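You operate a simulated robot arm through the tools that you are given. There is no shell and no other tool. Be economical: measure what you need, move in short steps, check, and stop when the job is done.

You run a simulated robot arm. Do the job below in one go: nothing can be reset, and whatever is moved stays where it is left.

TASK
Shut off the oil and the air and let both down to 0.
Fine: close each valve before letting it off; let-off valve closed again at the end.
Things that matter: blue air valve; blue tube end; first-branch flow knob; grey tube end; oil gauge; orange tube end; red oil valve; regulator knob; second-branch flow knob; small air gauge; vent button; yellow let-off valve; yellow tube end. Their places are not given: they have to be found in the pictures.

It is judged by the outcome, as a careful person would: the job done as asked, and still so three seconds after it is handed in. It fails if anything else is knocked over, pushed out of place, dropped, spilled or broken.

THE ROBOT
A 7-joint arm with a two-finger parallel gripper, fixed in place. Base frame: the origin is at the foot of the arm, x ahead of it, y to its left, z up. Units: cm, degrees, N and s.
Its first joint turns from -132.0 to 132.0 degrees. Payload 3.91 kg.
The tool frame sits at the grasp point between the pads (the TCP): z along the fingers, y along the line on which they close. The tips reach 3 cm beyond it. The gripper opens to 11 cm. The fingers are 2 cm wide and 1 cm thick; the gripper's body (4.8 by 11.2 cm) begins 5.5 cm behind the TCP.
Orientation is that of the tool frame in the base frame, as a unit quaternion [x, y, z, w]. With the fingers straight down and closing along the base's y, the tool's x points along the base's -x, its y along +y and its z along -z.

THE INTERFACE
- The arm moves only by the tool arm_command. Its argument "steps" is a list of rows, each a list of 3 entries, a list of its own where there are three numbers: the shift along the tool's x, y, z in cm, then the turn, a rotation vector about the tool's x, y, z in rad, then the finger opening in cm, from 0 to 11. In form: [[[dx, dy, dz], [rx, ry, rz], claw], ...]. A call has 1 to 20 rows; each row shifts and turns the commanded pose from where the row before left it, along the tool's axes as they then stand. Rows are played at 5 a second. More than 5 cm and 8.6 degrees between two rows, or a gripper value outside its range, and nothing of the call is played. A pose out of reach is approached as far as the arm can. The call stops where the force on the tool passes 50 N (or 10 N more than at its start, if that is more) or the arm is blocked; 0.2 s more then pass. The fingers move at their own pace (about 10.8 cm/s each) and stop on an object; they squeeze with about 21 N. The grip force told is the motor's: it shows also when the fingers shut on nothing. Time passes only in rows, and 0.2 s behind the last, so rows that do not move let the fingers close. It gives the time, the measured TCP pose, the force on the tool (base axes), the opening and the grip force at its end, in the units of the frame above (readings bear some noise), with the torque about the TCP (base axes, N m) and any sound that the robot's microphone picked up.
- Cameras (640 x 400 px; columns grow to the right, rows downward): "scene" is fixed at [39.94, -50, 168.91]; the picture's right is [0.98, -0.20, 0.00], its down [-0.06, -0.29, -0.96] and it looks along [0.19, 0.94, -0.30] (base axes); focal length 364 px, centre (320, 200). "wrist" rides on the gripper at [7.2, 1.7, -10.3] in the tool frame; the picture's right is [-0.23, 0.97, 0.00], its down [-0.76, -0.18, -0.62] and it looks along [-0.61, -0.14, 0.78] (tool axes); focal length 222 px, centre (320, 200).
- get_image(camera): a new picture of that camera. It takes no simulated time.
- probe_pixels(camera, pixels): for up to 12 pixels [column, row] of the newest picture of that camera ("zoom" is the newest enlarged one), the place [x, y, z] in the base frame of the surface seen there, good to about 0.3 cm. It takes no simulated time.
- zoom(camera, box): a new picture of the part [left, top, right, bottom] of that camera's present view, enlarged. It takes no simulated time.
- sign_off(): hands the job in; it is judged then, once.

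Work in short steps. Measure before you move; look again where a grasp or a placing could have gone wrong, and mend it. You have 80 turns and 46 pictures in all, those below and enlarged ones among them. Open the gripper and draw the arm clear of the work before you hand the job in, unless the task says otherwise; then end with one line.

The tools are called after "Emit:" as a command line: name --argument value ..., lists and objects as JSON in quotes. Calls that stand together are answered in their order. arm_command: Moves the arm, as the interface text tells. Its arguments: {"type":"object","properties":{"steps":{"type":"array"}},"required":["steps"]} The other tools are called the same way: get_image (camera) takes a picture; probe_pixels (camera, pixels) gives the place of the surface under pixels of a picture; zoom (camera, box) takes an enlarged picture of a part of a camera's view; sign_off () hands the job in.

At the start:

```text
t: 0.0
tool_pos: [35.69, 61.89, 137.7]
ee_rot: [0.0, 1.0, 0.0, 0.0]
ft_force: [0.6, -0.4, -0.2]
moment: [-0.01, 0.0, -0.02]
finger_gap: 10.98
grip_force: 0.0
```

scene: 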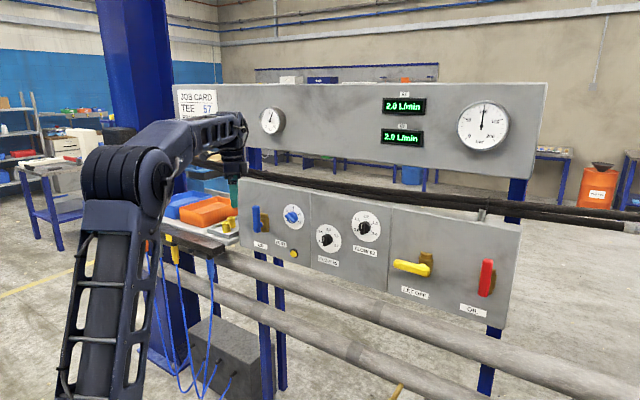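
wrist: 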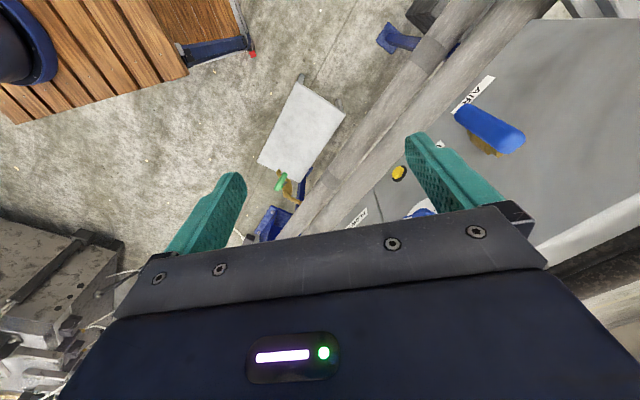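

I start by looking closely at the panel in the scene view: valves near (258,218), (412,266), (487,278), gauges above.

Emit:
zoom --camera "scene" --box '[230, 170, 390, 270]'

Emit:
zoom --camera "scene" --box '[370, 220, 530, 320]'

Emit:
zoom --camera "scene" --box '[170, 70, 330, 170]'

Emit:
probe_pixels --camera "scene" --pixels '[[256, 218], [264, 225], [292, 254], [282, 240], [340, 265], [292, 216], [398, 264], [424, 270], [430, 256], [487, 265], [484, 290], [470, 250]]'

```text
4.00 times, centred on (310, 220) of scene
```

zoom: 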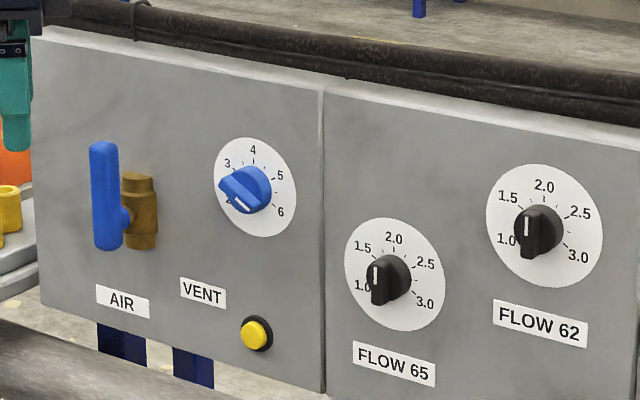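

```text
4.00 times, centred on (450, 270) of scene
```

zoom: 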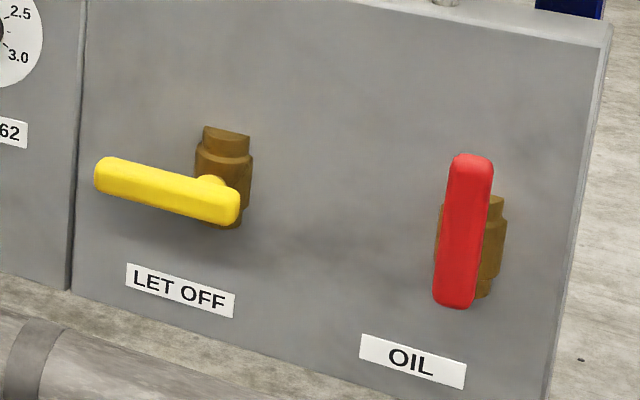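

```text
4.00 times, centred on (250, 120) of scene
```

zoom: 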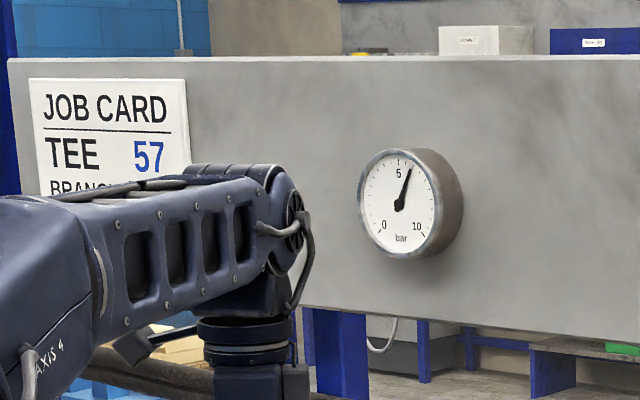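

```text
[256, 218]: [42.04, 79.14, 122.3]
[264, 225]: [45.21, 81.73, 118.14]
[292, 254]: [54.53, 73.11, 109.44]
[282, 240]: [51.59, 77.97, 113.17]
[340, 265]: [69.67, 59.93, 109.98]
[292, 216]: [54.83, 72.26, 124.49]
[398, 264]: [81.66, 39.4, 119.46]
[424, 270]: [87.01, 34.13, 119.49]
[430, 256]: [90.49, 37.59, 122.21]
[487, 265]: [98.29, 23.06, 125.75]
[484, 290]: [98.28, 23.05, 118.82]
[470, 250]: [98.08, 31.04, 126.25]
```

I probe panel points for the plane, and the handle ends in the close-up views.

Emit:
probe_pixels --camera "scene" --pixels '[[245, 195], [250, 245], [305, 205], [308, 255], [320, 200], [385, 215], [380, 275], [400, 220], [510, 240], [495, 318], [395, 290], [460, 285]]'

Emit:
zoom --camera "scene" --box '[450, 240, 514, 280]'

Emit:
zoom --camera "scene" --box '[240, 195, 304, 235]'

```text
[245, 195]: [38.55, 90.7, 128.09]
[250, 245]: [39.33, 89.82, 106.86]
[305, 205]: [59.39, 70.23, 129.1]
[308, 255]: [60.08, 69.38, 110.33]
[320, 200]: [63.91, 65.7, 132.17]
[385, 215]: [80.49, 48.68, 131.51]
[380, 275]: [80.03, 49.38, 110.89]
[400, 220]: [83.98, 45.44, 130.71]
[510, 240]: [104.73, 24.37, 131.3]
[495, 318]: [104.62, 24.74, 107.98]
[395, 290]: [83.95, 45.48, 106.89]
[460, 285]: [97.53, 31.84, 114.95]
```

```text
10.00 times, centred on (482, 260) of scene
```

zoom: 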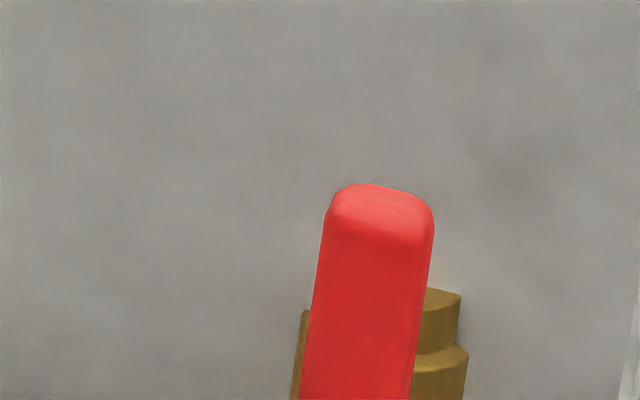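

```text
10.00 times, centred on (272, 215) of scene
```

zoom: 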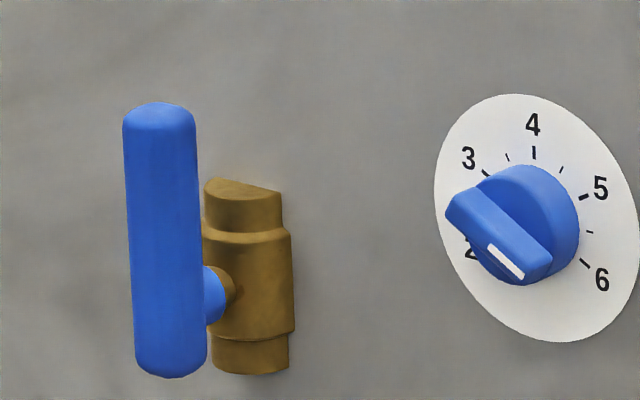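

Panel plane is x+y≈129.2, vertical. The blue handle sits ~5.7 cm out. I probe its ends and stub in the newest zoom, and the yellow and red ends in the scene.

Emit:
probe_pixels --camera "zoom" --pixels '[[160, 112], [170, 365], [135, 240], [192, 240], [218, 295], [250, 300], [245, 195], [520, 230]]'

Emit:
probe_pixels --camera "scene" --pixels '[[395, 264], [428, 271], [423, 265], [411, 263], [411, 271], [487, 261], [484, 295], [482, 278], [490, 278], [494, 275], [268, 121], [483, 127]]'

```text
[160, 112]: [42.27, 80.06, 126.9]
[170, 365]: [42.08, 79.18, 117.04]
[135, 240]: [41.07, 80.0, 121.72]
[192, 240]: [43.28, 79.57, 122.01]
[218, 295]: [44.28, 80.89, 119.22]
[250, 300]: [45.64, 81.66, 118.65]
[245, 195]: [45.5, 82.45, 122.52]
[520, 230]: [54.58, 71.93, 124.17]
```

```text
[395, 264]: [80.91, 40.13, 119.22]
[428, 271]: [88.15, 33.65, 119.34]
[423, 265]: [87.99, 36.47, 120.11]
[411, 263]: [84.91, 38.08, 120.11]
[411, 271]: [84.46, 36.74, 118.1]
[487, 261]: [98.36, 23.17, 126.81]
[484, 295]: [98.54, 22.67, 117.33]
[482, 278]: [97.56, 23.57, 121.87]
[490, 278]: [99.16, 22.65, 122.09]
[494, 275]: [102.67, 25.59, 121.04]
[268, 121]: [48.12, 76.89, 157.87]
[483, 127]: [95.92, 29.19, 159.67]
```

Blue handle: z 117–127, pivot near z 119, centre s≈-26.2. I turn the tool to face the panel at the present place, with the fingers at 5 cm.

Emit:
arm_command --steps '[[[0, 0, 0], [0, 0, -0.131], 5], [[0, 0, 0], [0, 0, -0.131], 5], [[0, 0, 0], [0, 0, -0.131], 5], [[0, 0, 0], [0, 0, -0.131], 5], [[0, 0, 0], [0, 0, -0.131], 5], [[0, 0, 0], [0, 0, -0.1304], 5], [[0, 0, 0], [0, -0.1428, 0], 5], [[0, 0, 0], [0, -0.1428, 0], 5], [[0, 0, 0], [0, -0.1428, 0], 5], [[0, 0, 0], [0, -0.1428, 0], 5], [[0, 0, 0], [0, -0.1428, 0], 5], [[0, 0, 0], [0, -0.1428, 0], 5], [[0, 0, 0], [0, -0.1428, 0], 5], [[0, 0, 0], [0, -0.1428, 0], 5], [[0, 0, 0], [0, -0.1428, 0], 5], [[0, 0, 0], [0, -0.1428, 0], 5], [[0, 0, 0], [0, -0.1428, 0], 5], [[0, 0, 0], [0, 0, 0], 5]]'

```text
t: 3.8
tool_pos: [35.56, 61.83, 137.87]
ee_rot: [-0.271, 0.652, 0.272, 0.654]
ft_force: [-0.3, 0.9, 0.6]
moment: [-0.01, -0.01, -0.01]
finger_gap: 5.0
grip_force: 0.0
```

Orientation is right (tool x down, z into the panel). I move to a standoff in front of the blue handle's upper part.

Emit:
arm_command --steps '[[[3.34, 1.9, 1.5], [0, 0, 0], 5], [[3.34, 1.9, 1.5], [0, 0, 0], 5], [[3.34, 1.9, 1.5], [0, 0, 0], 5], [[3.35, 1.89, 1.5], [0, 0, 0], 5], [[0, 0, 0], [0, 0, 0], 5]]'

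Emit:
get_image --camera "wrist"

Emit:
get_image --camera "scene"

```text
t: 5.0
tool_pos: [34.68, 71.21, 124.35]
ee_rot: [-0.271, 0.653, 0.271, 0.653]
ft_force: [0.2, -0.2, 1.0]
moment: [-0.05, 0.01, 0.02]
finger_gap: 5.01
grip_force: 0.0
```

```text
38 pictures are left
```

wrist: 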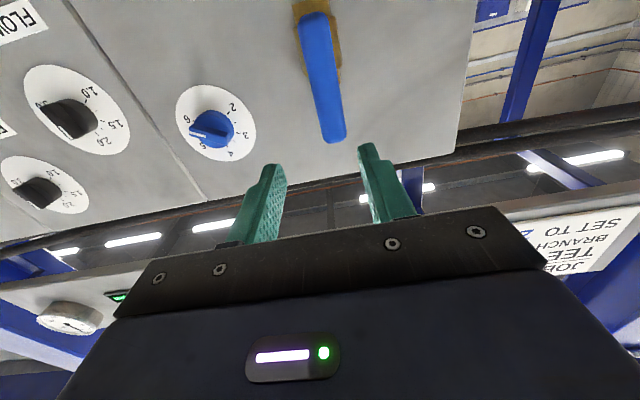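

```text
37 pictures are left
```

scene: 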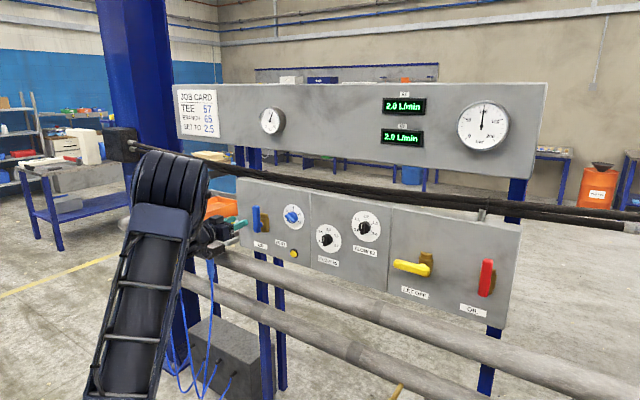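

The fingers straddle the handle line (handle end at wrist (335,140)). I advance 11 cm and close.

Emit:
arm_command --steps '[[[0, 0.3, 3], [0, 0, 0], 5], [[0, 0, 3], [0, 0, 0], 5], [[0, 0, 3], [0, 0, 0], 5], [[0, 0, 2], [0, 0, 0], 5], [[0, 0, 0], [0, 0, 0], 5]]'

Emit:
get_image --camera "wrist"

```text
t: 6.2
tool_pos: [42.08, 79.39, 124.39]
ee_rot: [-0.27, 0.653, 0.271, 0.654]
ft_force: [0.5, 0.3, 0.3]
moment: [0.0, -0.03, -0.02]
finger_gap: 5.03
grip_force: 0.0
```

```text
36 pictures are left
```

wrist: 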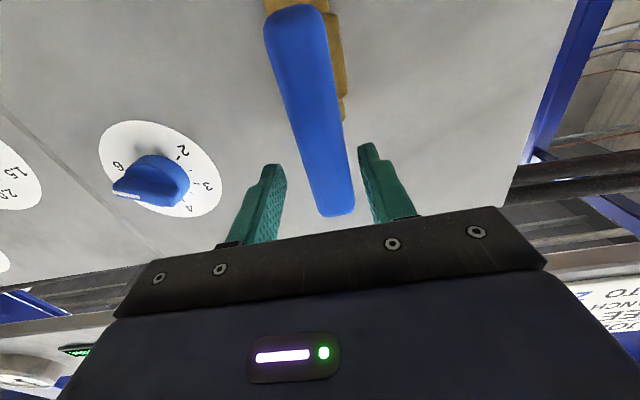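

The handle lies nearer the right finger, so I shift 0.4 cm and close.

Emit:
arm_command --steps '[[[0, 0.4, 0], [0, 0, 0], 4], [[0, 0, 0], [0, 0, 0], 2.5], [[0, 0, 0], [0, 0, 0], 0], [[0, 0, 0], [0, 0, 0], 0], [[0, 0, 0], [0, 0, 0], 0]]'

```text
t: 7.4
tool_pos: [41.6, 79.69, 124.35]
ee_rot: [-0.271, 0.653, 0.271, 0.653]
ft_force: [-8.4, 28.1, 4.7]
moment: [0.47, 0.48, 0.32]
finger_gap: 2.45
grip_force: 44.2
```

The grip holds at 2.45 cm with a side force of ~26 N along +y; I relieve it by shifting along +y.

Emit:
arm_command --steps '[[[0, 0.25, 0], [0, 0, 0], 0], [[0, 0, 0], [0, 0, 0], 0]]'

```text
t: 8.0
tool_pos: [41.68, 79.81, 124.48]
ee_rot: [-0.271, 0.653, 0.271, 0.653]
ft_force: [-12.9, -10.7, 0.7]
moment: [-0.06, -0.36, -0.1]
finger_gap: 2.43
grip_force: 45.0
```

Side load is gone. I test turning the handle toward the left (as the closed yellow one points) by a small arc about the pivot at z≈119.

Emit:
arm_command --steps '[[[0.03, 0.54, -0.1], [0, 0, -0.1], 0], [[0.03, 0.54, 0], [0, 0, -0.1], 0], [[0, 0, 0], [0, 0, 0], 0]]'

```text
t: 8.8
tool_pos: [40.88, 80.54, 124.44]
ee_rot: [-0.334, 0.623, 0.203, 0.677]
ft_force: [1.8, 1.0, -2.0]
moment: [0.04, 0.02, -0.04]
finger_gap: 2.46
grip_force: 45.5
```

It turns freely leftward. I continue along the arc.

Emit:
arm_command --steps '[[[0.046, 0.7, 0], [0, 0, -0.13], 0], [[0.046, 0.7, 0], [0, 0, -0.13], 0], [[0.046, 0.7, 0], [0, 0, -0.13], 0], [[0.046, 0.7, 0], [0, 0, -0.13], 0], [[0.046, 0.7, 0], [0, 0, -0.13], 0], [[0, 0, 0], [0, 0, 0], 0]]'

```text
t: 10.2
tool_pos: [38.65, 82.76, 122.63]
ee_rot: [-0.516, 0.483, -0.023, 0.707]
ft_force: [7.9, 1.3, -2.5]
moment: [-0.09, -0.03, -0.12]
finger_gap: 2.45
grip_force: 44.7
```

Forces stay low. I finish the quarter turn.

Emit:
arm_command --steps '[[[0.046, 0.7, 0], [0, 0, -0.13], 0], [[0.046, 0.7, 0], [0, 0, -0.13], 0], [[0.046, 0.7, 0], [0, 0, -0.13], 0], [[0.046, 0.7, 0], [0, 0, -0.13], 0], [[0.046, 0.7, 0], [0, 0, -0.13], 0], [[0.015, 0.4, 0], [0, 0, -0.07], 0], [[0, 0, 0], [0, 0, 0], 0]]'

Emit:
zoom --camera "scene" --box '[200, 85, 328, 165]'

Emit:
zoom --camera "scene" --box '[200, 180, 328, 260]'

```text
t: 11.8
tool_pos: [37.74, 83.56, 118.98]
ee_rot: [-0.653, 0.27, -0.27, 0.654]
ft_force: [7.9, 13.3, 0.7]
moment: [0.01, -0.07, -0.03]
finger_gap: 2.45
grip_force: 45.0
```

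```text
5.00 times, centred on (264, 125) of scene
```

zoom: 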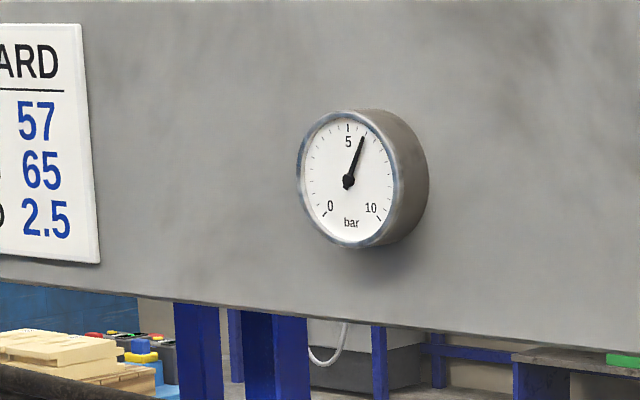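

```text
5.00 times, centred on (264, 220) of scene
```

zoom: 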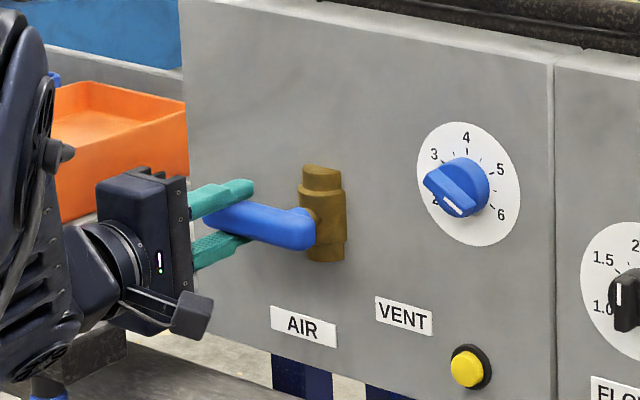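

The handle is horizontal. I nudge a little more to check for the stop, then open and back off.

Emit:
arm_command --steps '[[[0, 0.35, 0], [0, 0, -0.06], 0], [[0, 0, 0], [0, 0, 0], 0]]'

```text
t: 12.4
tool_pos: [37.89, 83.61, 118.91]
ee_rot: [0.659, -0.251, 0.289, -0.647]
ft_force: [9.0, 22.7, 20.9]
moment: [0.89, 0.7, 0.02]
finger_gap: 2.48
grip_force: 44.6
```

The stop is reached (20 N, no movement). I relieve, open, and back off.

Emit:
arm_command --steps '[[[0, -0.35, 0], [0, 0, 0.06], 0], [[0, 0, 0], [0, 0, 0], 5], [[0, 0, 0], [0, 0, 0], 5], [[0, 0, -3], [0, 0, 0], 5], [[0, 0, -4], [0, 0, 0], 5], [[0, 0, -4], [0, 0, 0], 5], [[0, 0, -2], [0, 0, 0], 0], [[0, 0, 0], [0, 0, 0], 0]]'

Emit:
zoom --camera "scene" --box '[200, 180, 328, 260]'

```text
t: 14.2
tool_pos: [28.45, 74.24, 119.09]
ee_rot: [-0.653, 0.271, -0.27, 0.654]
ft_force: [-0.7, 0.2, -0.5]
moment: [-0.05, -0.01, -0.02]
finger_gap: 0.0
grip_force: 21.1
```

```text
5.00 times, centred on (264, 220) of scene
```

zoom: 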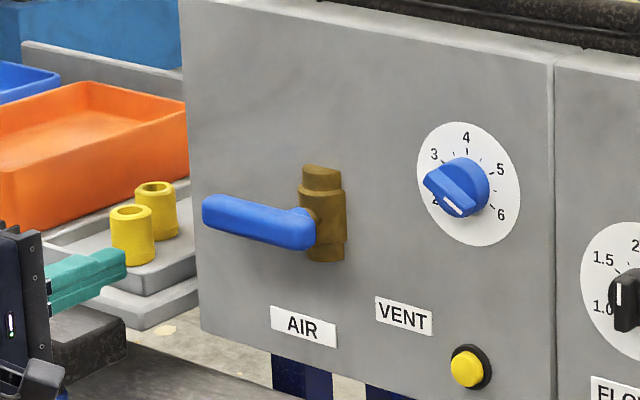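

Blue is closed. Next the vent button at about (54.5,73.1,109.4); I probe the button and the grey pipe in front of the panel for clearance.

Emit:
probe_pixels --camera "zoom" --pixels '[[466, 369], [452, 352], [440, 215], [460, 210]]'

Emit:
probe_pixels --camera "scene" --pixels '[[240, 262], [270, 265], [300, 280], [340, 285], [240, 290], [300, 325], [420, 325]]'

```text
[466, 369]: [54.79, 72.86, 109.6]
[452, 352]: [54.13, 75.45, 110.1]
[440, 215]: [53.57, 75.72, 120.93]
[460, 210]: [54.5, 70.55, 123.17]
```

```text
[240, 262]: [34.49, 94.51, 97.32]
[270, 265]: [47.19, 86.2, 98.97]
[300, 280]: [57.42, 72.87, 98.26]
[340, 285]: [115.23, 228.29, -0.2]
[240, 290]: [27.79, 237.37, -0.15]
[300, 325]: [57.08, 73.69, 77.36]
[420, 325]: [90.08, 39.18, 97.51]
```

No obstruction in front of the panel. I move to 5 cm ahead of the vent button with fingers closed.

Emit:
arm_command --steps '[[[3.9, 1.92, 0], [0, 0, 0], 0], [[3.9, 1.92, 0], [0, 0, 0], 0], [[3.9, 1.92, 0], [0, 0, 0], 0], [[3.9, 1.92, 0], [0, 0, 0], 0], [[3.9, 1.92, 0], [0, 0, 0], 0], [[0, 0, 4], [0, 0, 0], 0], [[0, 0, 4], [0, 0, 0], 0], [[0, 0, 1.7], [0, 0, 0], 0], [[0, 0, 0], [0, 0, 0], 0]]'

Emit:
get_image --camera "wrist"

Emit:
zoom --camera "scene" --box '[200, 190, 328, 270]'

```text
t: 16.2
tool_pos: [49.03, 67.53, 109.31]
ee_rot: [-0.653, 0.271, -0.269, 0.654]
ft_force: [-0.7, 0.0, -0.1]
moment: [0.0, 0.05, 0.01]
finger_gap: 0.0
grip_force: 21.0
```

```text
32 pictures are left
```

wrist: 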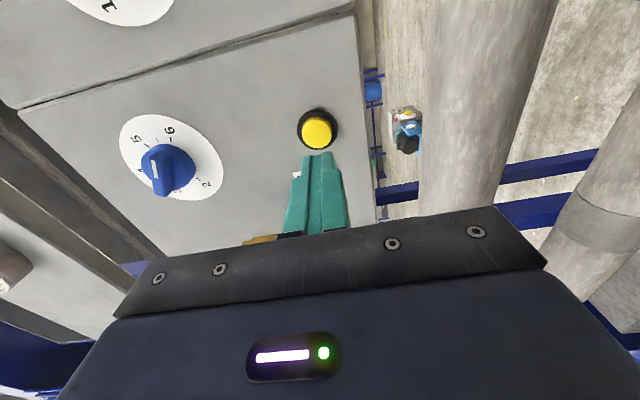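

```text
5.00 times, centred on (264, 230) of scene
```

zoom: 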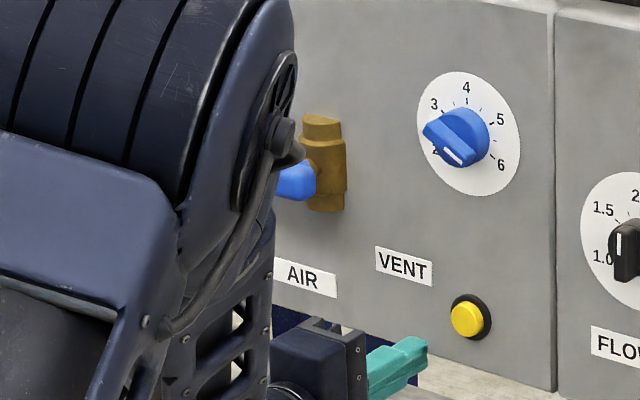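

The tip lines up with the button (wrist (318,130)). I shift 0.25 cm right and advance to contact.

Emit:
arm_command --steps '[[[0.25, -0.1, 2.2], [0, 0, 0], 0], [[0, 0, 2.2], [0, 0, 0], 0], [[0, 0, 0.5], [0, 0, 0], 0], [[0, 0, 0.2], [0, 0, 0], 0], [[0, 0, 0.2], [0, 0, 0], 0], [[0, 0, 0], [0, 0, 0], 0]]'

Emit:
zoom --camera "scene" --box '[240, 85, 304, 125]'

Emit:
zoom --camera "scene" --box '[250, 225, 314, 265]'

```text
t: 17.6
tool_pos: [52.97, 70.99, 109.44]
ee_rot: [0.653, -0.271, 0.271, -0.653]
ft_force: [-2.5, -0.7, 1.2]
moment: [0.01, -0.03, 0.01]
finger_gap: 0.0
grip_force: 20.5
heard: click
```

```text
10.00 times, centred on (272, 105) of scene
```

zoom: 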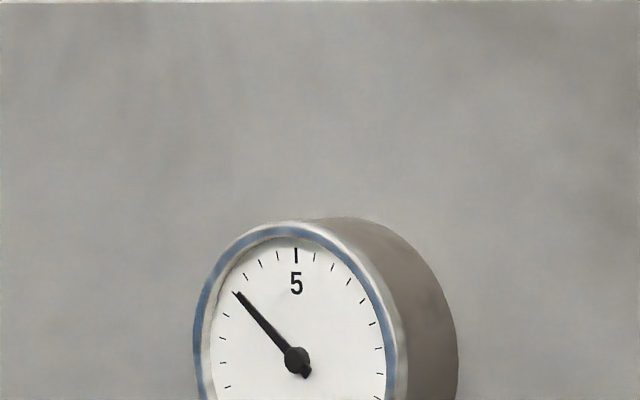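

```text
10.00 times, centred on (282, 245) of scene
```

zoom: 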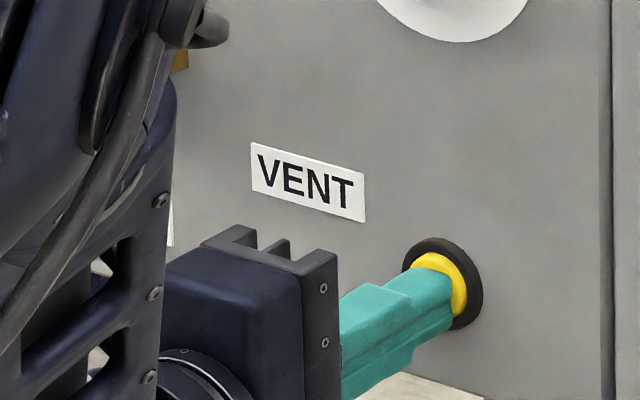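

A click, and the air gauge is falling. I press 0.15 cm more and hold for several seconds.

Emit:
arm_command --steps '[[[0, 0, 0.15], [0, 0, 0], 0], [[0, 0, 0], [0, 0, 0], 0], [[0, 0, 0], [0, 0, 0], 0], [[0, 0, 0], [0, 0, 0], 0], [[0, 0, 0], [0, 0, 0], 0], [[0, 0, 0], [0, 0, 0], 0], [[0, 0, 0], [0, 0, 0], 0], [[0, 0, 0], [0, 0, 0], 0], [[0, 0, 0], [0, 0, 0], 0], [[0, 0, 0], [0, 0, 0], 0], [[0, 0, 0], [0, 0, 0], 0], [[0, 0, 0], [0, 0, 0], 0], [[0, 0, 0], [0, 0, 0], 0], [[0, 0, 0], [0, 0, 0], 0], [[0, 0, 0], [0, 0, 0], 0], [[0, 0, 0], [0, 0, 0], 0], [[0, 0, 0], [0, 0, 0], 0], [[0, 0, 0], [0, 0, 0], 0], [[0, 0, 0], [0, 0, 0], 0], [[0, 0, 0], [0, 0, 0], 0]]'

Emit:
zoom --camera "scene" --box '[240, 100, 304, 140]'

```text
t: 21.8
tool_pos: [53.29, 71.11, 109.29]
ee_rot: [0.654, -0.27, 0.271, -0.653]
ft_force: [-2.3, -2.7, -0.1]
moment: [0.03, -0.02, 0.0]
finger_gap: 0.0
grip_force: 21.0
```

```text
10.00 times, centred on (272, 120) of scene
```

zoom: 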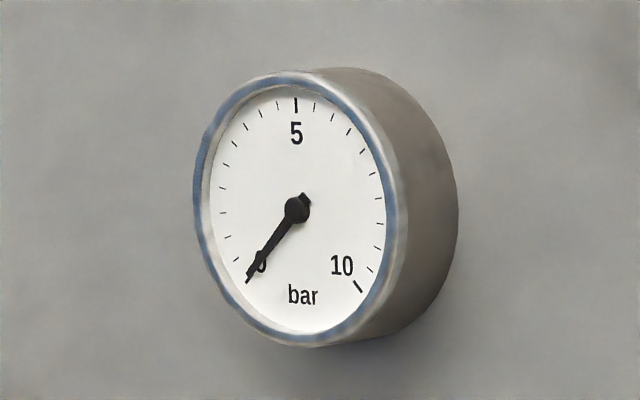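

Air reads 0. I hold 2 s more, then back off and turn the tool back to grip vertical handles.

Emit:
arm_command --steps '[[[0, 0, 0], [0, 0, 0], 0], [[0, 0, 0], [0, 0, 0], 0], [[0, 0, 0], [0, 0, 0], 0], [[0, 0, 0], [0, 0, 0], 0], [[0, 0, 0], [0, 0, 0], 0], [[0, 0, 0], [0, 0, 0], 0], [[0, 0, -3], [0, 0, 0], 0], [[0, 0, -4], [0, 0, 0], 0], [[0, 0, -4], [0, 0, 0.142], 0], [[0, 0, -3], [0, 0, 0.143], 3], [[0, 0, 0], [0, 0, 0.1428], 5], [[0, 0, 0], [0, 0, 0.1428], 5], [[0, 0, 0], [0, 0, 0.1428], 5], [[0, 0, 0], [0, 0, 0.1428], 5], [[0, 0, 0], [0, 0, 0.1428], 5], [[0, 0, 0], [0, 0, 0.1428], 5], [[0, 0, 0], [0, 0, 0.1428], 5], [[0, 0, 0], [0, 0, 0.1428], 5], [[0, 0, 0], [0, 0, 0.1428], 5], [[0, 0, 0], [0, 0, 0], 5]]'

Emit:
zoom --camera "scene" --box '[240, 100, 304, 140]'

```text
t: 26.0
tool_pos: [43.31, 61.28, 109.53]
ee_rot: [-0.27, 0.653, 0.271, 0.653]
ft_force: [-0.1, 0.0, 0.7]
moment: [-0.03, 0.0, 0.0]
finger_gap: 5.02
grip_force: 0.0
```

```text
10.00 times, centred on (272, 120) of scene
```

zoom: 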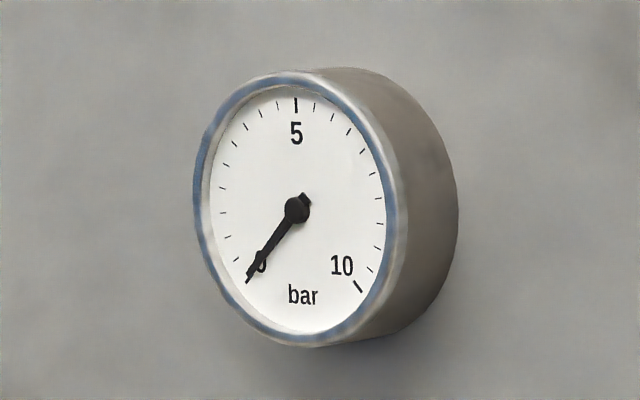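

Air stays at 0. I travel along the panel to a standoff ahead of the red handle.

Emit:
arm_command --steps '[[[-1.07, -4.7, 0], [0, 0, 0], 5], [[-1.07, -4.7, 0], [0, 0, 0], 5], [[-1.07, -4.7, 0], [0, 0, 0], 5], [[-1.07, -4.7, 0], [0, 0, 0], 5], [[-1.07, -4.7, 0], [0, 0, 0], 5], [[-1.07, -4.7, 0], [0, 0, 0], 5], [[-1.07, -4.7, 0], [0, 0, 0], 5], [[-1.07, -4.7, 0], [0, 0, 0], 5], [[-1.07, -4.7, 0], [0, 0, 0], 5], [[-1.07, -4.7, 0], [0, 0, 0], 5], [[-1.07, -4.7, 0], [0, 0, 0], 5], [[-1.07, -4.7, 0], [0, 0, 0], 5], [[-1.07, -4.7, 0], [0, 0, 0], 5], [[-1.07, -4.7, 0], [0, 0, 0], 5], [[0, 0, 2], [0, 0, 0], 5], [[0, 0, 1.9], [0, 0, 0], 5], [[0, 0, 0], [0, 0, 0], 5]]'

Emit:
get_image --camera "wrist"

Emit:
get_image --camera "scene"

```text
t: 29.6
tool_pos: [60.08, 44.71, 114.86]
ee_rot: [-0.281, 0.666, 0.267, 0.637]
ft_force: [-0.2, 0.3, -0.1]
moment: [-0.01, -0.01, -0.01]
finger_gap: 5.0
grip_force: 0.0
out of reach, approached as far as the arm can: row 4, 5, 6, 7, 8, 9, 10, 11, 12, 13, 14, 15, 16
```

```text
26 pictures are left
```

wrist: 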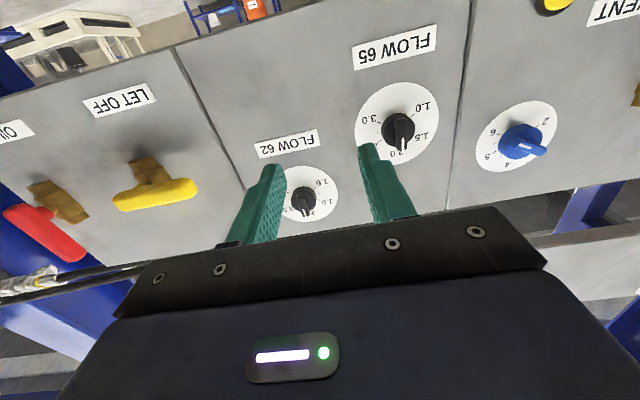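

```text
25 pictures are left
```

scene: 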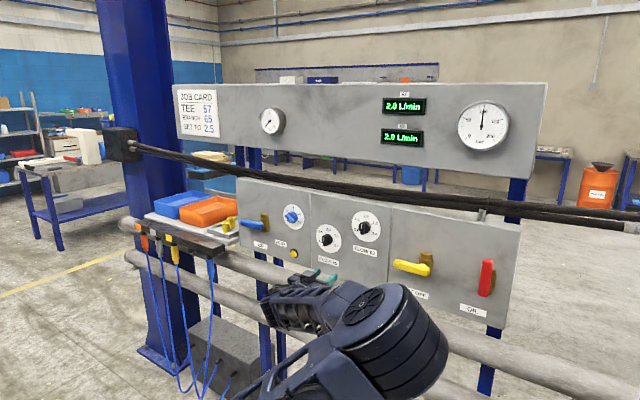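

The arm stopped short at (60,44.7,114.9), wrist at some limit; nothing was touched. I send a still row to see whether the commanded pose is still ahead.

Emit:
arm_command --steps '[[[0, 0, 0], [0, 0, 0], 5]]'

```text
t: 30.0
tool_pos: [60.2, 44.75, 114.73]
ee_rot: [-0.282, 0.666, 0.267, 0.637]
ft_force: [0.2, -0.5, 0.3]
moment: [0.02, -0.02, 0.0]
finger_gap: 5.0
grip_force: 0.1
```

The command was rebased. The likely cause is that the wrist is folded too near the base, so I fix the tilt and move forward to sum≈113 (still 3 cm shy of handles), then step right.

Emit:
arm_command --steps '[[[0, 0, 2], [0, 0, 0], 5], [[0, 0, 2], [0.012, -0.046, 0], 5], [[0, 0, 1.5], [0, 0, 0], 5], [[0, -3, 0], [0, 0, 0], 5], [[0, 0, 0], [0, 0, 0], 5]]'

```text
t: 31.2
tool_pos: [63.23, 45.05, 117.95]
ee_rot: [-0.273, 0.655, 0.27, 0.65]
ft_force: [0.5, 0.0, 0.3]
moment: [0.01, 0.0, -0.02]
finger_gap: 5.0
grip_force: 0.1
out of reach, approached as far as the arm can: row 1, 2, 4
```

It is moving partially; I test a single forward step to understand which direction is limited.

Emit:
arm_command --steps '[[[0, 0, 2], [0, 0, 0], 5], [[0, 0, 0], [0, 0, 0], 5]]'

Emit:
get_image --camera "scene"

```text
t: 31.8
tool_pos: [63.27, 45.04, 117.88]
ee_rot: [-0.274, 0.655, 0.271, 0.65]
ft_force: [-1.0, 0.0, 0.1]
moment: [-0.02, -0.03, 0.01]
finger_gap: 5.04
grip_force: 0.0
out of reach, approached as far as the arm can: row 1
```

```text
24 pictures are left
```

scene: 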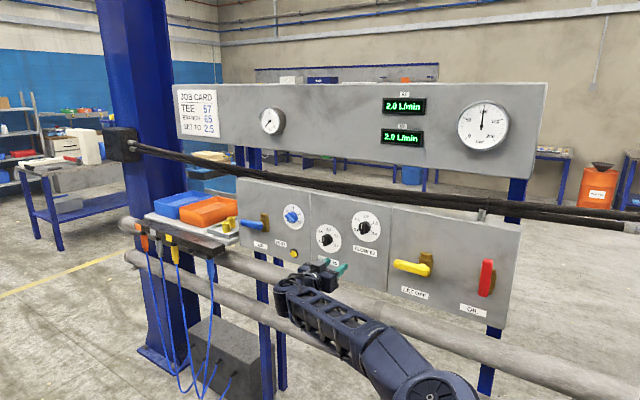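

The arm has swung into an elbow-right posture that limits it. I unfold: raise the tool and tilt it back to pointing down, well clear of the panel.

Emit:
arm_command --steps '[[[-2, 0, -1], [0, 0, 0], 5], [[-2, 0, -1], [0, 0, 0], 5], [[-2, 0, 0], [0, 0.14, 0], 5], [[-2, 0, 0], [0, 0.14, 0], 5], [[-2, 0, 0], [0, 0.14, 0], 5], [[-2, 0, 0], [0, 0.14, 0], 5], [[0, 0, 0], [0, 0, 0], 5]]'

```text
t: 33.4
tool_pos: [63.04, 45.01, 129.66]
ee_rot: [-0.338, 0.809, 0.185, 0.444]
ft_force: [1.0, 0.4, -0.2]
moment: [-0.02, -0.01, 0.01]
finger_gap: 5.03
grip_force: 0.1
```

Moves well now. I finish tilting to point down.

Emit:
arm_command --steps '[[[0, 0, -1], [0, 0.144, 0], 5], [[0, 0, -1], [0, 0.144, 0], 5], [[0, 0, -1], [0, 0.144, 0], 5], [[0, 0, -1], [0, 0.144, 0], 5], [[0, 0, -1], [0, 0.144, 0], 5], [[0, 0, -1], [0, 0.144, 0], 5], [[0, 0, -1], [0, 0.144, 0], 5], [[0, 0, 0], [0, 0, 0], 5]]'

Emit:
get_image --camera "scene"

```text
t: 35.2
tool_pos: [60.43, 42.23, 135.35]
ee_rot: [-0.386, 0.923, -0.002, -0.002]
ft_force: [-0.3, -0.1, 0.2]
moment: [0.04, 0.01, 0.02]
finger_gap: 5.02
grip_force: 0.0
```

```text
23 pictures are left
```

scene: 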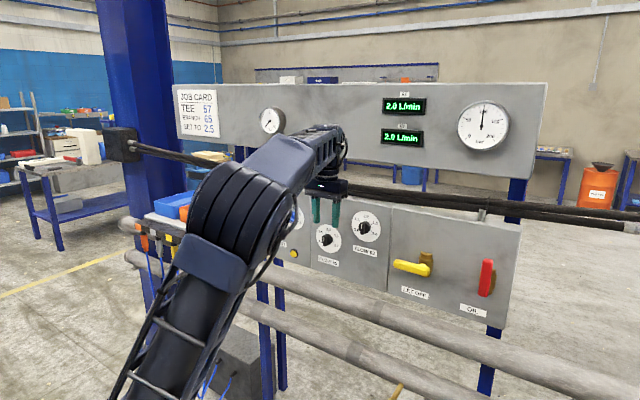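

Good posture now. With the tool still down I translate right along the panel to ahead of the red valve.

Emit:
arm_command --steps '[[[0, -4, 0], [0, 0, 0], 5], [[0, -4, 0], [0, 0, 0], 5], [[0, -4, 0], [0, 0, 0], 5], [[0, -4, 0], [0, 0, 0], 5], [[0, -4, 0], [0, 0, 0], 5], [[0, -4, 0], [0, 0, 0], 5], [[0, -4, 0], [0, 0, 0], 5], [[0, -4, 0], [0, 0, 0], 5], [[0, -4, 0], [0, 0, 0], 5], [[0, -4, 0], [0, 0, 0], 5], [[0, 0, 0], [0, 0, 0], 5]]'

```text
t: 37.6
tool_pos: [88.96, 14.09, 135.32]
ee_rot: [-0.385, 0.923, -0.002, -0.002]
ft_force: [-0.1, 0.5, -0.5]
moment: [-0.02, -0.02, 0.0]
finger_gap: 5.03
grip_force: 0.1
```

Reached. Now I tilt the tool to face the panel.

Emit:
arm_command --steps '[[[0, 0, 0], [0, -0.1428, 0], 5], [[0, 0, 0], [0, -0.1428, 0], 5], [[0, 0, 0], [0, -0.1428, 0], 5], [[0, 0, 0], [0, -0.1428, 0], 5], [[0, 0, 0], [0, -0.1428, 0], 5], [[0, 0, 0], [0, -0.1428, 0], 5], [[0, 0, 0], [0, -0.1428, 0], 5], [[0, 0, 0], [0, -0.1428, 0], 5], [[0, 0, 0], [0, -0.1428, 0], 5], [[0, 0, 0], [0, -0.1428, 0], 5], [[0, 0, 0], [0, -0.1428, 0], 5], [[0, 0, 0], [0, 0, 0], 5]]'

Emit:
get_image --camera "scene"

```text
t: 40.2
tool_pos: [88.74, 14.36, 135.2]
ee_rot: [-0.273, 0.654, 0.271, 0.652]
ft_force: [0.5, -0.2, 0.1]
moment: [0.02, -0.01, -0.01]
finger_gap: 5.02
grip_force: 0.1
```

```text
22 pictures are left
```

scene: 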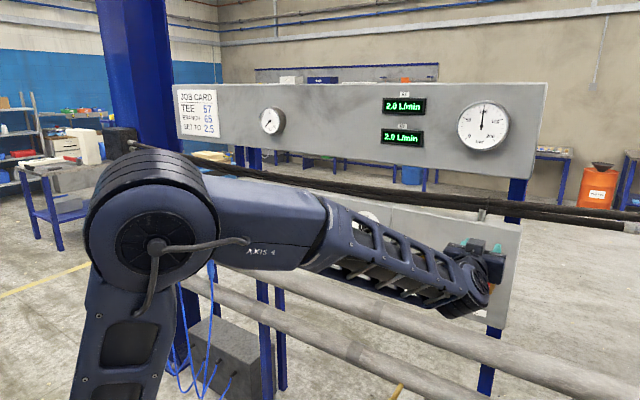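

Good posture. I lower 10.7 cm and advance part way, then look.

Emit:
arm_command --steps '[[[3.6, -0.5, 0], [0, 0, 0], 5], [[3.6, 0, 0], [0, 0, 0], 5], [[3.5, 0, 0], [0, 0, 0], 5], [[0, 0, 3], [0, 0, 0], 5], [[0, 0, 3], [0, 0, 0], 5], [[0, 0, 0], [0, 0, 0], 5]]'

Emit:
get_image --camera "wrist"

```text
t: 41.6
tool_pos: [93.44, 18.21, 124.58]
ee_rot: [-0.273, 0.654, 0.272, 0.651]
ft_force: [-0.4, 0.6, 0.5]
moment: [0.01, -0.02, 0.01]
finger_gap: 4.99
grip_force: 0.0
```

```text
21 pictures are left
```

wrist: 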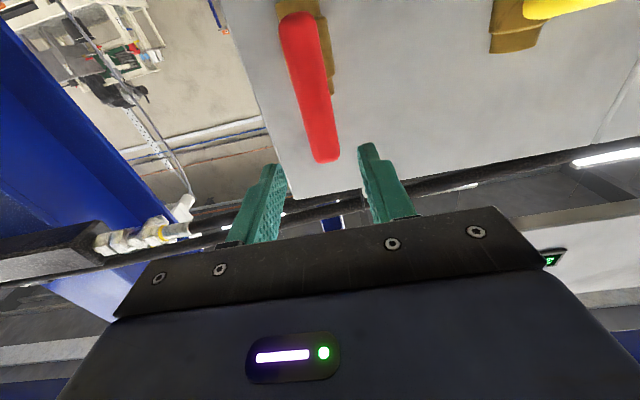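

The red handle end is at wrist (325,160), slightly right of centre. I shift +0.5 y, advance 6.8 cm, and check.

Emit:
arm_command --steps '[[[0, 0.5, 2], [0, 0, 0], 5], [[0, 0, 2.4], [0, 0, 0], 5], [[0, 0, 2.4], [0, 0, 0], 5], [[0, 0, 0], [0, 0, 0], 5]]'

Emit:
get_image --camera "wrist"

```text
t: 42.6
tool_pos: [97.82, 23.35, 124.55]
ee_rot: [-0.273, 0.654, 0.271, 0.651]
ft_force: [0.2, -0.5, 0.5]
moment: [0.01, -0.02, -0.01]
finger_gap: 5.0
grip_force: 0.1
```

```text
20 pictures are left
```

wrist: 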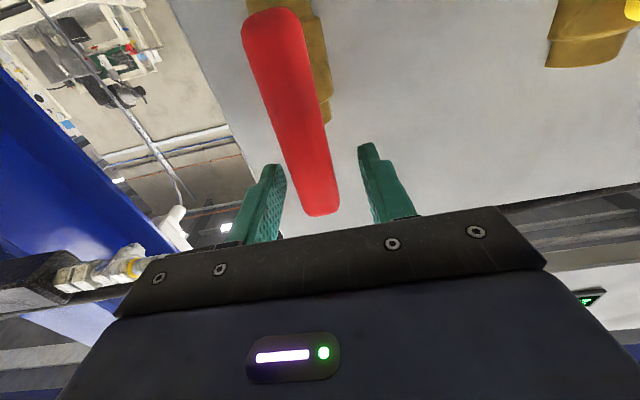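

The handle looks slightly left of centre; I shift -0.25 y and close.

Emit:
arm_command --steps '[[[0, -0.25, 0], [0, 0, 0], 4], [[0, 0, 0], [0, 0, 0], 2.6], [[0, 0, 0], [0, 0, 0], 0], [[0, 0, 0], [0, 0, 0], 0], [[0, 0, 0], [0, 0, 0], 0]]'

```text
t: 43.8
tool_pos: [97.95, 23.16, 124.52]
ee_rot: [-0.272, 0.654, 0.27, 0.652]
ft_force: [4.4, 0.9, 2.4]
moment: [-0.09, -0.11, -0.03]
finger_gap: 2.45
grip_force: 44.7
```

Well centred (low side force). Same arc to the left: two small rows first, then more.

Emit:
arm_command --steps '[[[0.03, 0.54, 0], [0, 0, -0.1], 0], [[0.03, 0.54, 0], [0, 0, -0.1], 0], [[0.046, 0.7, 0], [0, 0, -0.13], 0], [[0.046, 0.7, 0], [0, 0, -0.13], 0], [[0, 0, 0], [0, 0, 0], 0]]'

```text
t: 45.0
tool_pos: [96.36, 24.85, 123.85]
ee_rot: [-0.415, 0.574, 0.115, 0.697]
ft_force: [29.0, 21.2, 8.9]
moment: [-0.29, -0.4, -0.05]
finger_gap: 2.45
grip_force: 45.2
```

The turn works, but a ~35 N load along the tool axis built up; I relieve with +0.2 z.

Emit:
arm_command --steps '[[[0, 0, 0.2], [0, 0, 0], 0], [[0, 0, 0], [0, 0, 0], 0]]'

```text
t: 45.6
tool_pos: [96.22, 24.93, 124.04]
ee_rot: [-0.414, 0.575, 0.115, 0.696]
ft_force: [-7.5, 0.6, 2.9]
moment: [0.21, 0.11, 0.15]
finger_gap: 2.47
grip_force: 44.8
```

Relieved. I continue the arc.

Emit:
arm_command --steps '[[[0.046, 0.7, 0], [0, 0, -0.13], 0], [[0.046, 0.7, 0], [0, 0, -0.13], 0], [[0.046, 0.7, 0], [0, 0, -0.13], 0], [[0.046, 0.7, 0], [0, 0, -0.13], 0], [[0, 0, 0], [0, 0, 0], 0]]'

```text
t: 46.0
tool_pos: [96.25, 24.74, 123.87]
ee_rot: [-0.443, 0.549, 0.077, 0.705]
ft_force: [-7.6, 17.4, 1.3]
moment: [-0.09, 1.27, -0.37]
finger_gap: 2.72
grip_force: 44.8
stopped in row 2: the force on the tool passed its limit at 105 N (the readings are from after the stop); the commanded pose is now the measured one
```

The arm stopped at a high force; I look before anything else.

Emit:
get_image --camera "wrist"

Emit:
zoom --camera "scene" --box '[400, 200, 560, 300]'

```text
19 pictures are left
```

wrist: 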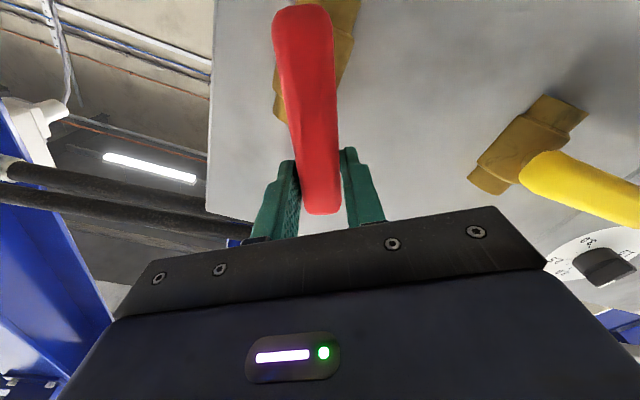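

```text
4.00 times, centred on (480, 250) of scene
```

zoom: 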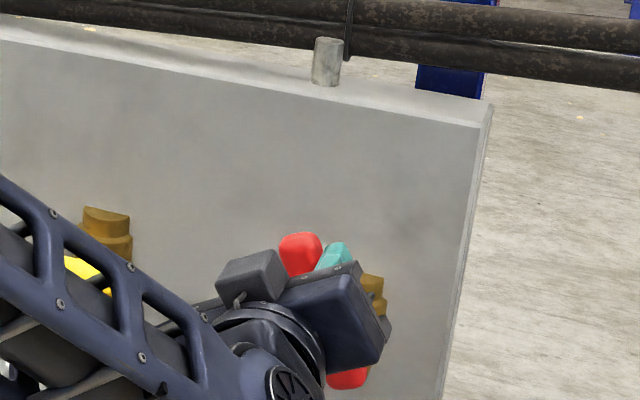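

The handle is only ~26° turned and lags the tool. I view the whole scene for contact elsewhere.

Emit:
get_image --camera "scene"

```text
17 pictures are left
```

scene: 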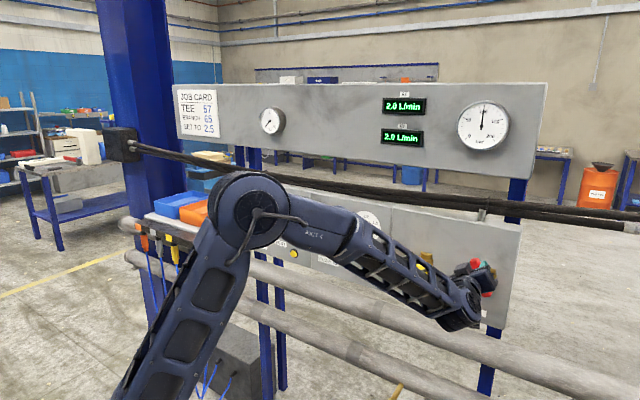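

The elbow has drifted a lot. I probe the forearm and handle to check clearance to the panel.

Emit:
probe_pixels --camera "scene" --pixels '[[255, 215], [300, 225], [345, 245], [390, 255], [430, 280], [450, 275], [423, 268], [470, 300], [462, 269], [474, 263], [487, 294], [483, 278]]'

```text
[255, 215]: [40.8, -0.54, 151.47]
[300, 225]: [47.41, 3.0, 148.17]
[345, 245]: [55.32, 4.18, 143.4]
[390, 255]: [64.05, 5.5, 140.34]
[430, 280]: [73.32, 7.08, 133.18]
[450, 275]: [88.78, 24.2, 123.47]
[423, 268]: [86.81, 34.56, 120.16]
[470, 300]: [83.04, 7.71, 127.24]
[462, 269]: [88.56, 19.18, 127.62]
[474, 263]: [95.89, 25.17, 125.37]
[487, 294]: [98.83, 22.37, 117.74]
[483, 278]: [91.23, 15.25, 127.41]
```

Forearm is well clear of everything; the load came from the grip itself. I open the fingers to relieve, undo the over-twist, and see.

Emit:
arm_command --steps '[[[0, 0, 0], [0, 0, 0], 4.5], [[0, 0, 0], [0, 0, 0.1], 4.5], [[0, 0, 0], [0, 0, 0], 4.5]]'

Emit:
get_image --camera "wrist"

```text
t: 46.8
tool_pos: [96.46, 24.34, 123.89]
ee_rot: [-0.414, 0.571, 0.111, 0.7]
ft_force: [0.0, -0.5, -0.3]
moment: [-0.01, 0.01, 0.0]
finger_gap: 4.48
grip_force: 0.1
```

```text
16 pictures are left
```

wrist: 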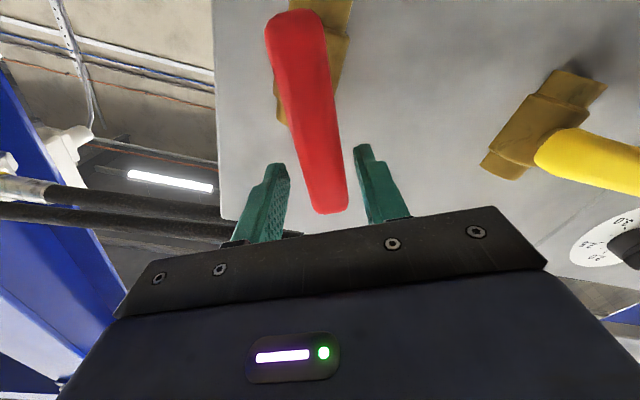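

Handle is free within the open fingers, forces zero. I re-centre slightly, re-grip, and try smaller steps.

Emit:
arm_command --steps '[[[0, 0.3, 0], [0, 0, 0], 3.5], [[0, 0, 0], [0, 0, 0], 0], [[0, 0, 0], [0, 0, 0], 0], [[0, 0, 0], [0, 0, 0], 0], [[0.015, 0.35, 0], [0, 0, -0.065], 0], [[0, 0, 0], [0, 0, 0], 0]]'

```text
t: 48.2
tool_pos: [96.16, 24.93, 123.56]
ee_rot: [-0.433, 0.557, 0.087, 0.704]
ft_force: [-7.2, 4.5, 0.3]
moment: [0.32, 0.23, 0.1]
finger_gap: 2.47
grip_force: 45.1
```

That went fine. I continue in small rows.

Emit:
arm_command --steps '[[[0.012, 0.35, 0], [0, 0, -0.065], 0], [[0, 0, 0], [0, 0, 0], 0], [[0.012, 0.35, 0], [0, 0, -0.065], 0], [[0, 0, 0], [0, 0, 0], 0], [[0.012, 0.35, 0], [0, 0, -0.065], 0], [[0, 0, 0], [0, 0, 0], 0]]'

```text
t: 49.6
tool_pos: [95.45, 25.41, 123.08]
ee_rot: [-0.485, 0.512, 0.018, 0.709]
ft_force: [-5.7, 10.7, 2.1]
moment: [0.2, 0.39, 0.03]
finger_gap: 2.46
grip_force: 45.2
```

Progress at ~43°. Continuing.

Emit:
arm_command --steps '[[[0.012, 0.36, 0], [0, 0, -0.065], 0], [[0, 0, 0], [0, 0, 0], 0], [[0.012, 0.36, 0], [0, 0, -0.065], 0], [[0, 0, 0], [0, 0, 0], 0], [[0.012, 0.36, 0], [0, 0, -0.065], 0], [[0, 0, 0], [0, 0, 0], 0], [[0.012, 0.36, 0], [0, 0, -0.065], 0], [[0, 0, 0], [0, 0, 0], 0]]'

```text
t: 51.4
tool_pos: [94.77, 26.23, 121.86]
ee_rot: [-0.548, 0.445, -0.074, 0.705]
ft_force: [1.6, 17.0, 7.6]
moment: [0.04, -0.1, 0.08]
finger_gap: 2.46
grip_force: 44.4
```

~60° turned. Continuing the remaining 30°.

Emit:
arm_command --steps '[[[0.012, 0.36, 0.05], [0, 0, -0.07], 0], [[0, 0, 0], [0, 0, 0], 0], [[0.012, 0.36, 0.05], [0, 0, -0.07], 0], [[0, 0, 0], [0, 0, 0], 0], [[0.012, 0.36, 0], [0, 0, -0.07], 0], [[0, 0, 0], [0, 0, 0], 0], [[0.012, 0.36, 0], [0, 0, -0.07], 0], [[0, 0, 0], [0, 0, 0], 0]]'

```text
t: 52.9
tool_pos: [94.42, 26.58, 120.92]
ee_rot: [-0.593, 0.381, -0.151, 0.693]
ft_force: [-23.9, -4.7, 0.6]
moment: [0.23, 0.1, 0.31]
finger_gap: 2.43
grip_force: 45.2
stopped in row 7: the force on the tool passed its limit at 53 N (the readings are from after the stop); the commanded pose is now the measured one
```

~70° now, with a load along the axis and handle. I relieve (−x, −z) and read.

Emit:
arm_command --steps '[[[-0.12, 0, -0.12], [0, 0, 0], 0], [[0, 0, 0], [0, 0, 0], 0]]'

```text
t: 53.5
tool_pos: [94.34, 26.46, 120.96]
ee_rot: [-0.594, 0.381, -0.152, 0.692]
ft_force: [12.2, 7.1, 4.0]
moment: [-0.13, -0.2, -0.05]
finger_gap: 2.45
grip_force: 44.7
```

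Emit:
arm_command --steps '[[[0.01, 0.36, 0.03], [0, 0, -0.07], 0], [[0, 0, 0], [0, 0, 0], 0], [[0.01, 0.36, 0], [0, 0, -0.07], 0], [[0, 0, 0], [0, 0, 0], 0]]'

```text
t: 54.5
tool_pos: [94.3, 26.72, 120.26]
ee_rot: [-0.619, 0.339, -0.201, 0.679]
ft_force: [3.7, 5.3, -0.8]
moment: [0.02, 0.13, -0.2]
finger_gap: 2.43
grip_force: 45.0
```

Forces are low and the handle is at ~78°; I continue the last part.

Emit:
arm_command --steps '[[[0.01, 0.36, 0], [0, 0, -0.07], 0], [[0, 0, 0], [0, 0, 0], 0], [[0.01, 0.36, 0], [0, 0, -0.07], 0], [[0, 0, 0], [0, 0, 0], 0], [[0.01, 0.36, 0], [0, 0, -0.06], 0], [[0, 0, 0], [0, 0, 0], 0]]'

Emit:
zoom --camera "scene" --box '[400, 220, 528, 300]'

```text
t: 55.9
tool_pos: [94.07, 26.91, 122.37]
ee_rot: [0.657, -0.284, 0.26, -0.648]
ft_force: [27.3, -9.1, -32.9]
moment: [0.23, 1.06, -0.42]
finger_gap: 3.42
grip_force: 44.9
out of reach, approached as far as the arm can: row 3, 5
```

```text
5.00 times, centred on (464, 260) of scene
```

zoom: 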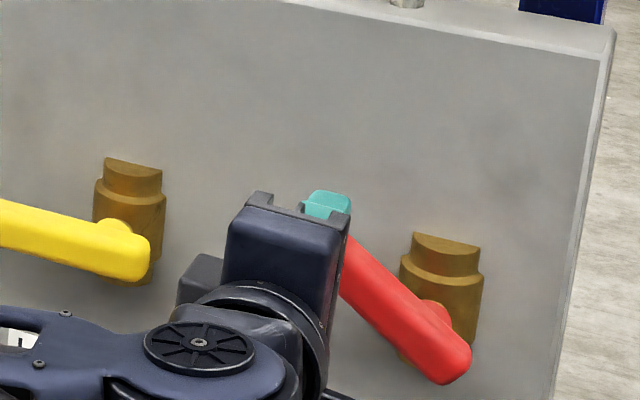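

The wrist roll ran into its limit here and lifted the handle to ~60°. I open, back off, and roll back to an easy posture, then will push the handle down from above with closed fingers.

Emit:
arm_command --steps '[[[0, 0, 0], [0, 0, 0], 5], [[0, 0, 0], [0, 0, 0], 5], [[0, 0, -3], [0, 0, 0], 5], [[0, 0, -3], [0, 0, 0], 5], [[0, 0, -2], [0, 0, 0.13], 5], [[0, 0, 0], [0, 0, 0.13], 5], [[0, 0, 0], [0, 0, 0.13], 5], [[0, 0, 0], [0, 0, 0.13], 5], [[0, 0, 0], [0, 0, 0.13], 3], [[0, 0, 0], [0, 0, 0.13], 2], [[0, 0, 0], [0, 0, 0.13], 0], [[0, 0, 0], [0, 0, 0.13], 0], [[0, 0, 0], [0, 0, 0.13], 0], [[0, 0, 0], [0, 0, 0.13], 0], [[0, 0, 0], [0, 0, 0.13], 0], [[0, 0, 0], [0, 0, 0], 0]]'

Emit:
get_image --camera "scene"

```text
t: 59.3
tool_pos: [88.13, 21.37, 123.62]
ee_rot: [-0.309, 0.634, 0.229, 0.671]
ft_force: [0.8, 0.5, -0.5]
moment: [0.02, -0.02, -0.02]
finger_gap: 0.0
grip_force: 21.2
out of reach, approached as far as the arm can: row 3
```

```text
14 pictures are left
```

scene: 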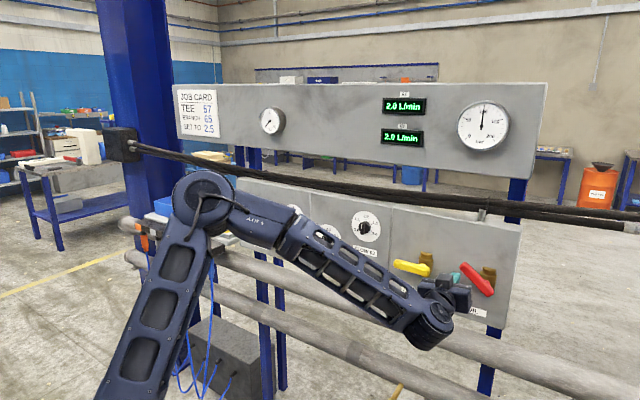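

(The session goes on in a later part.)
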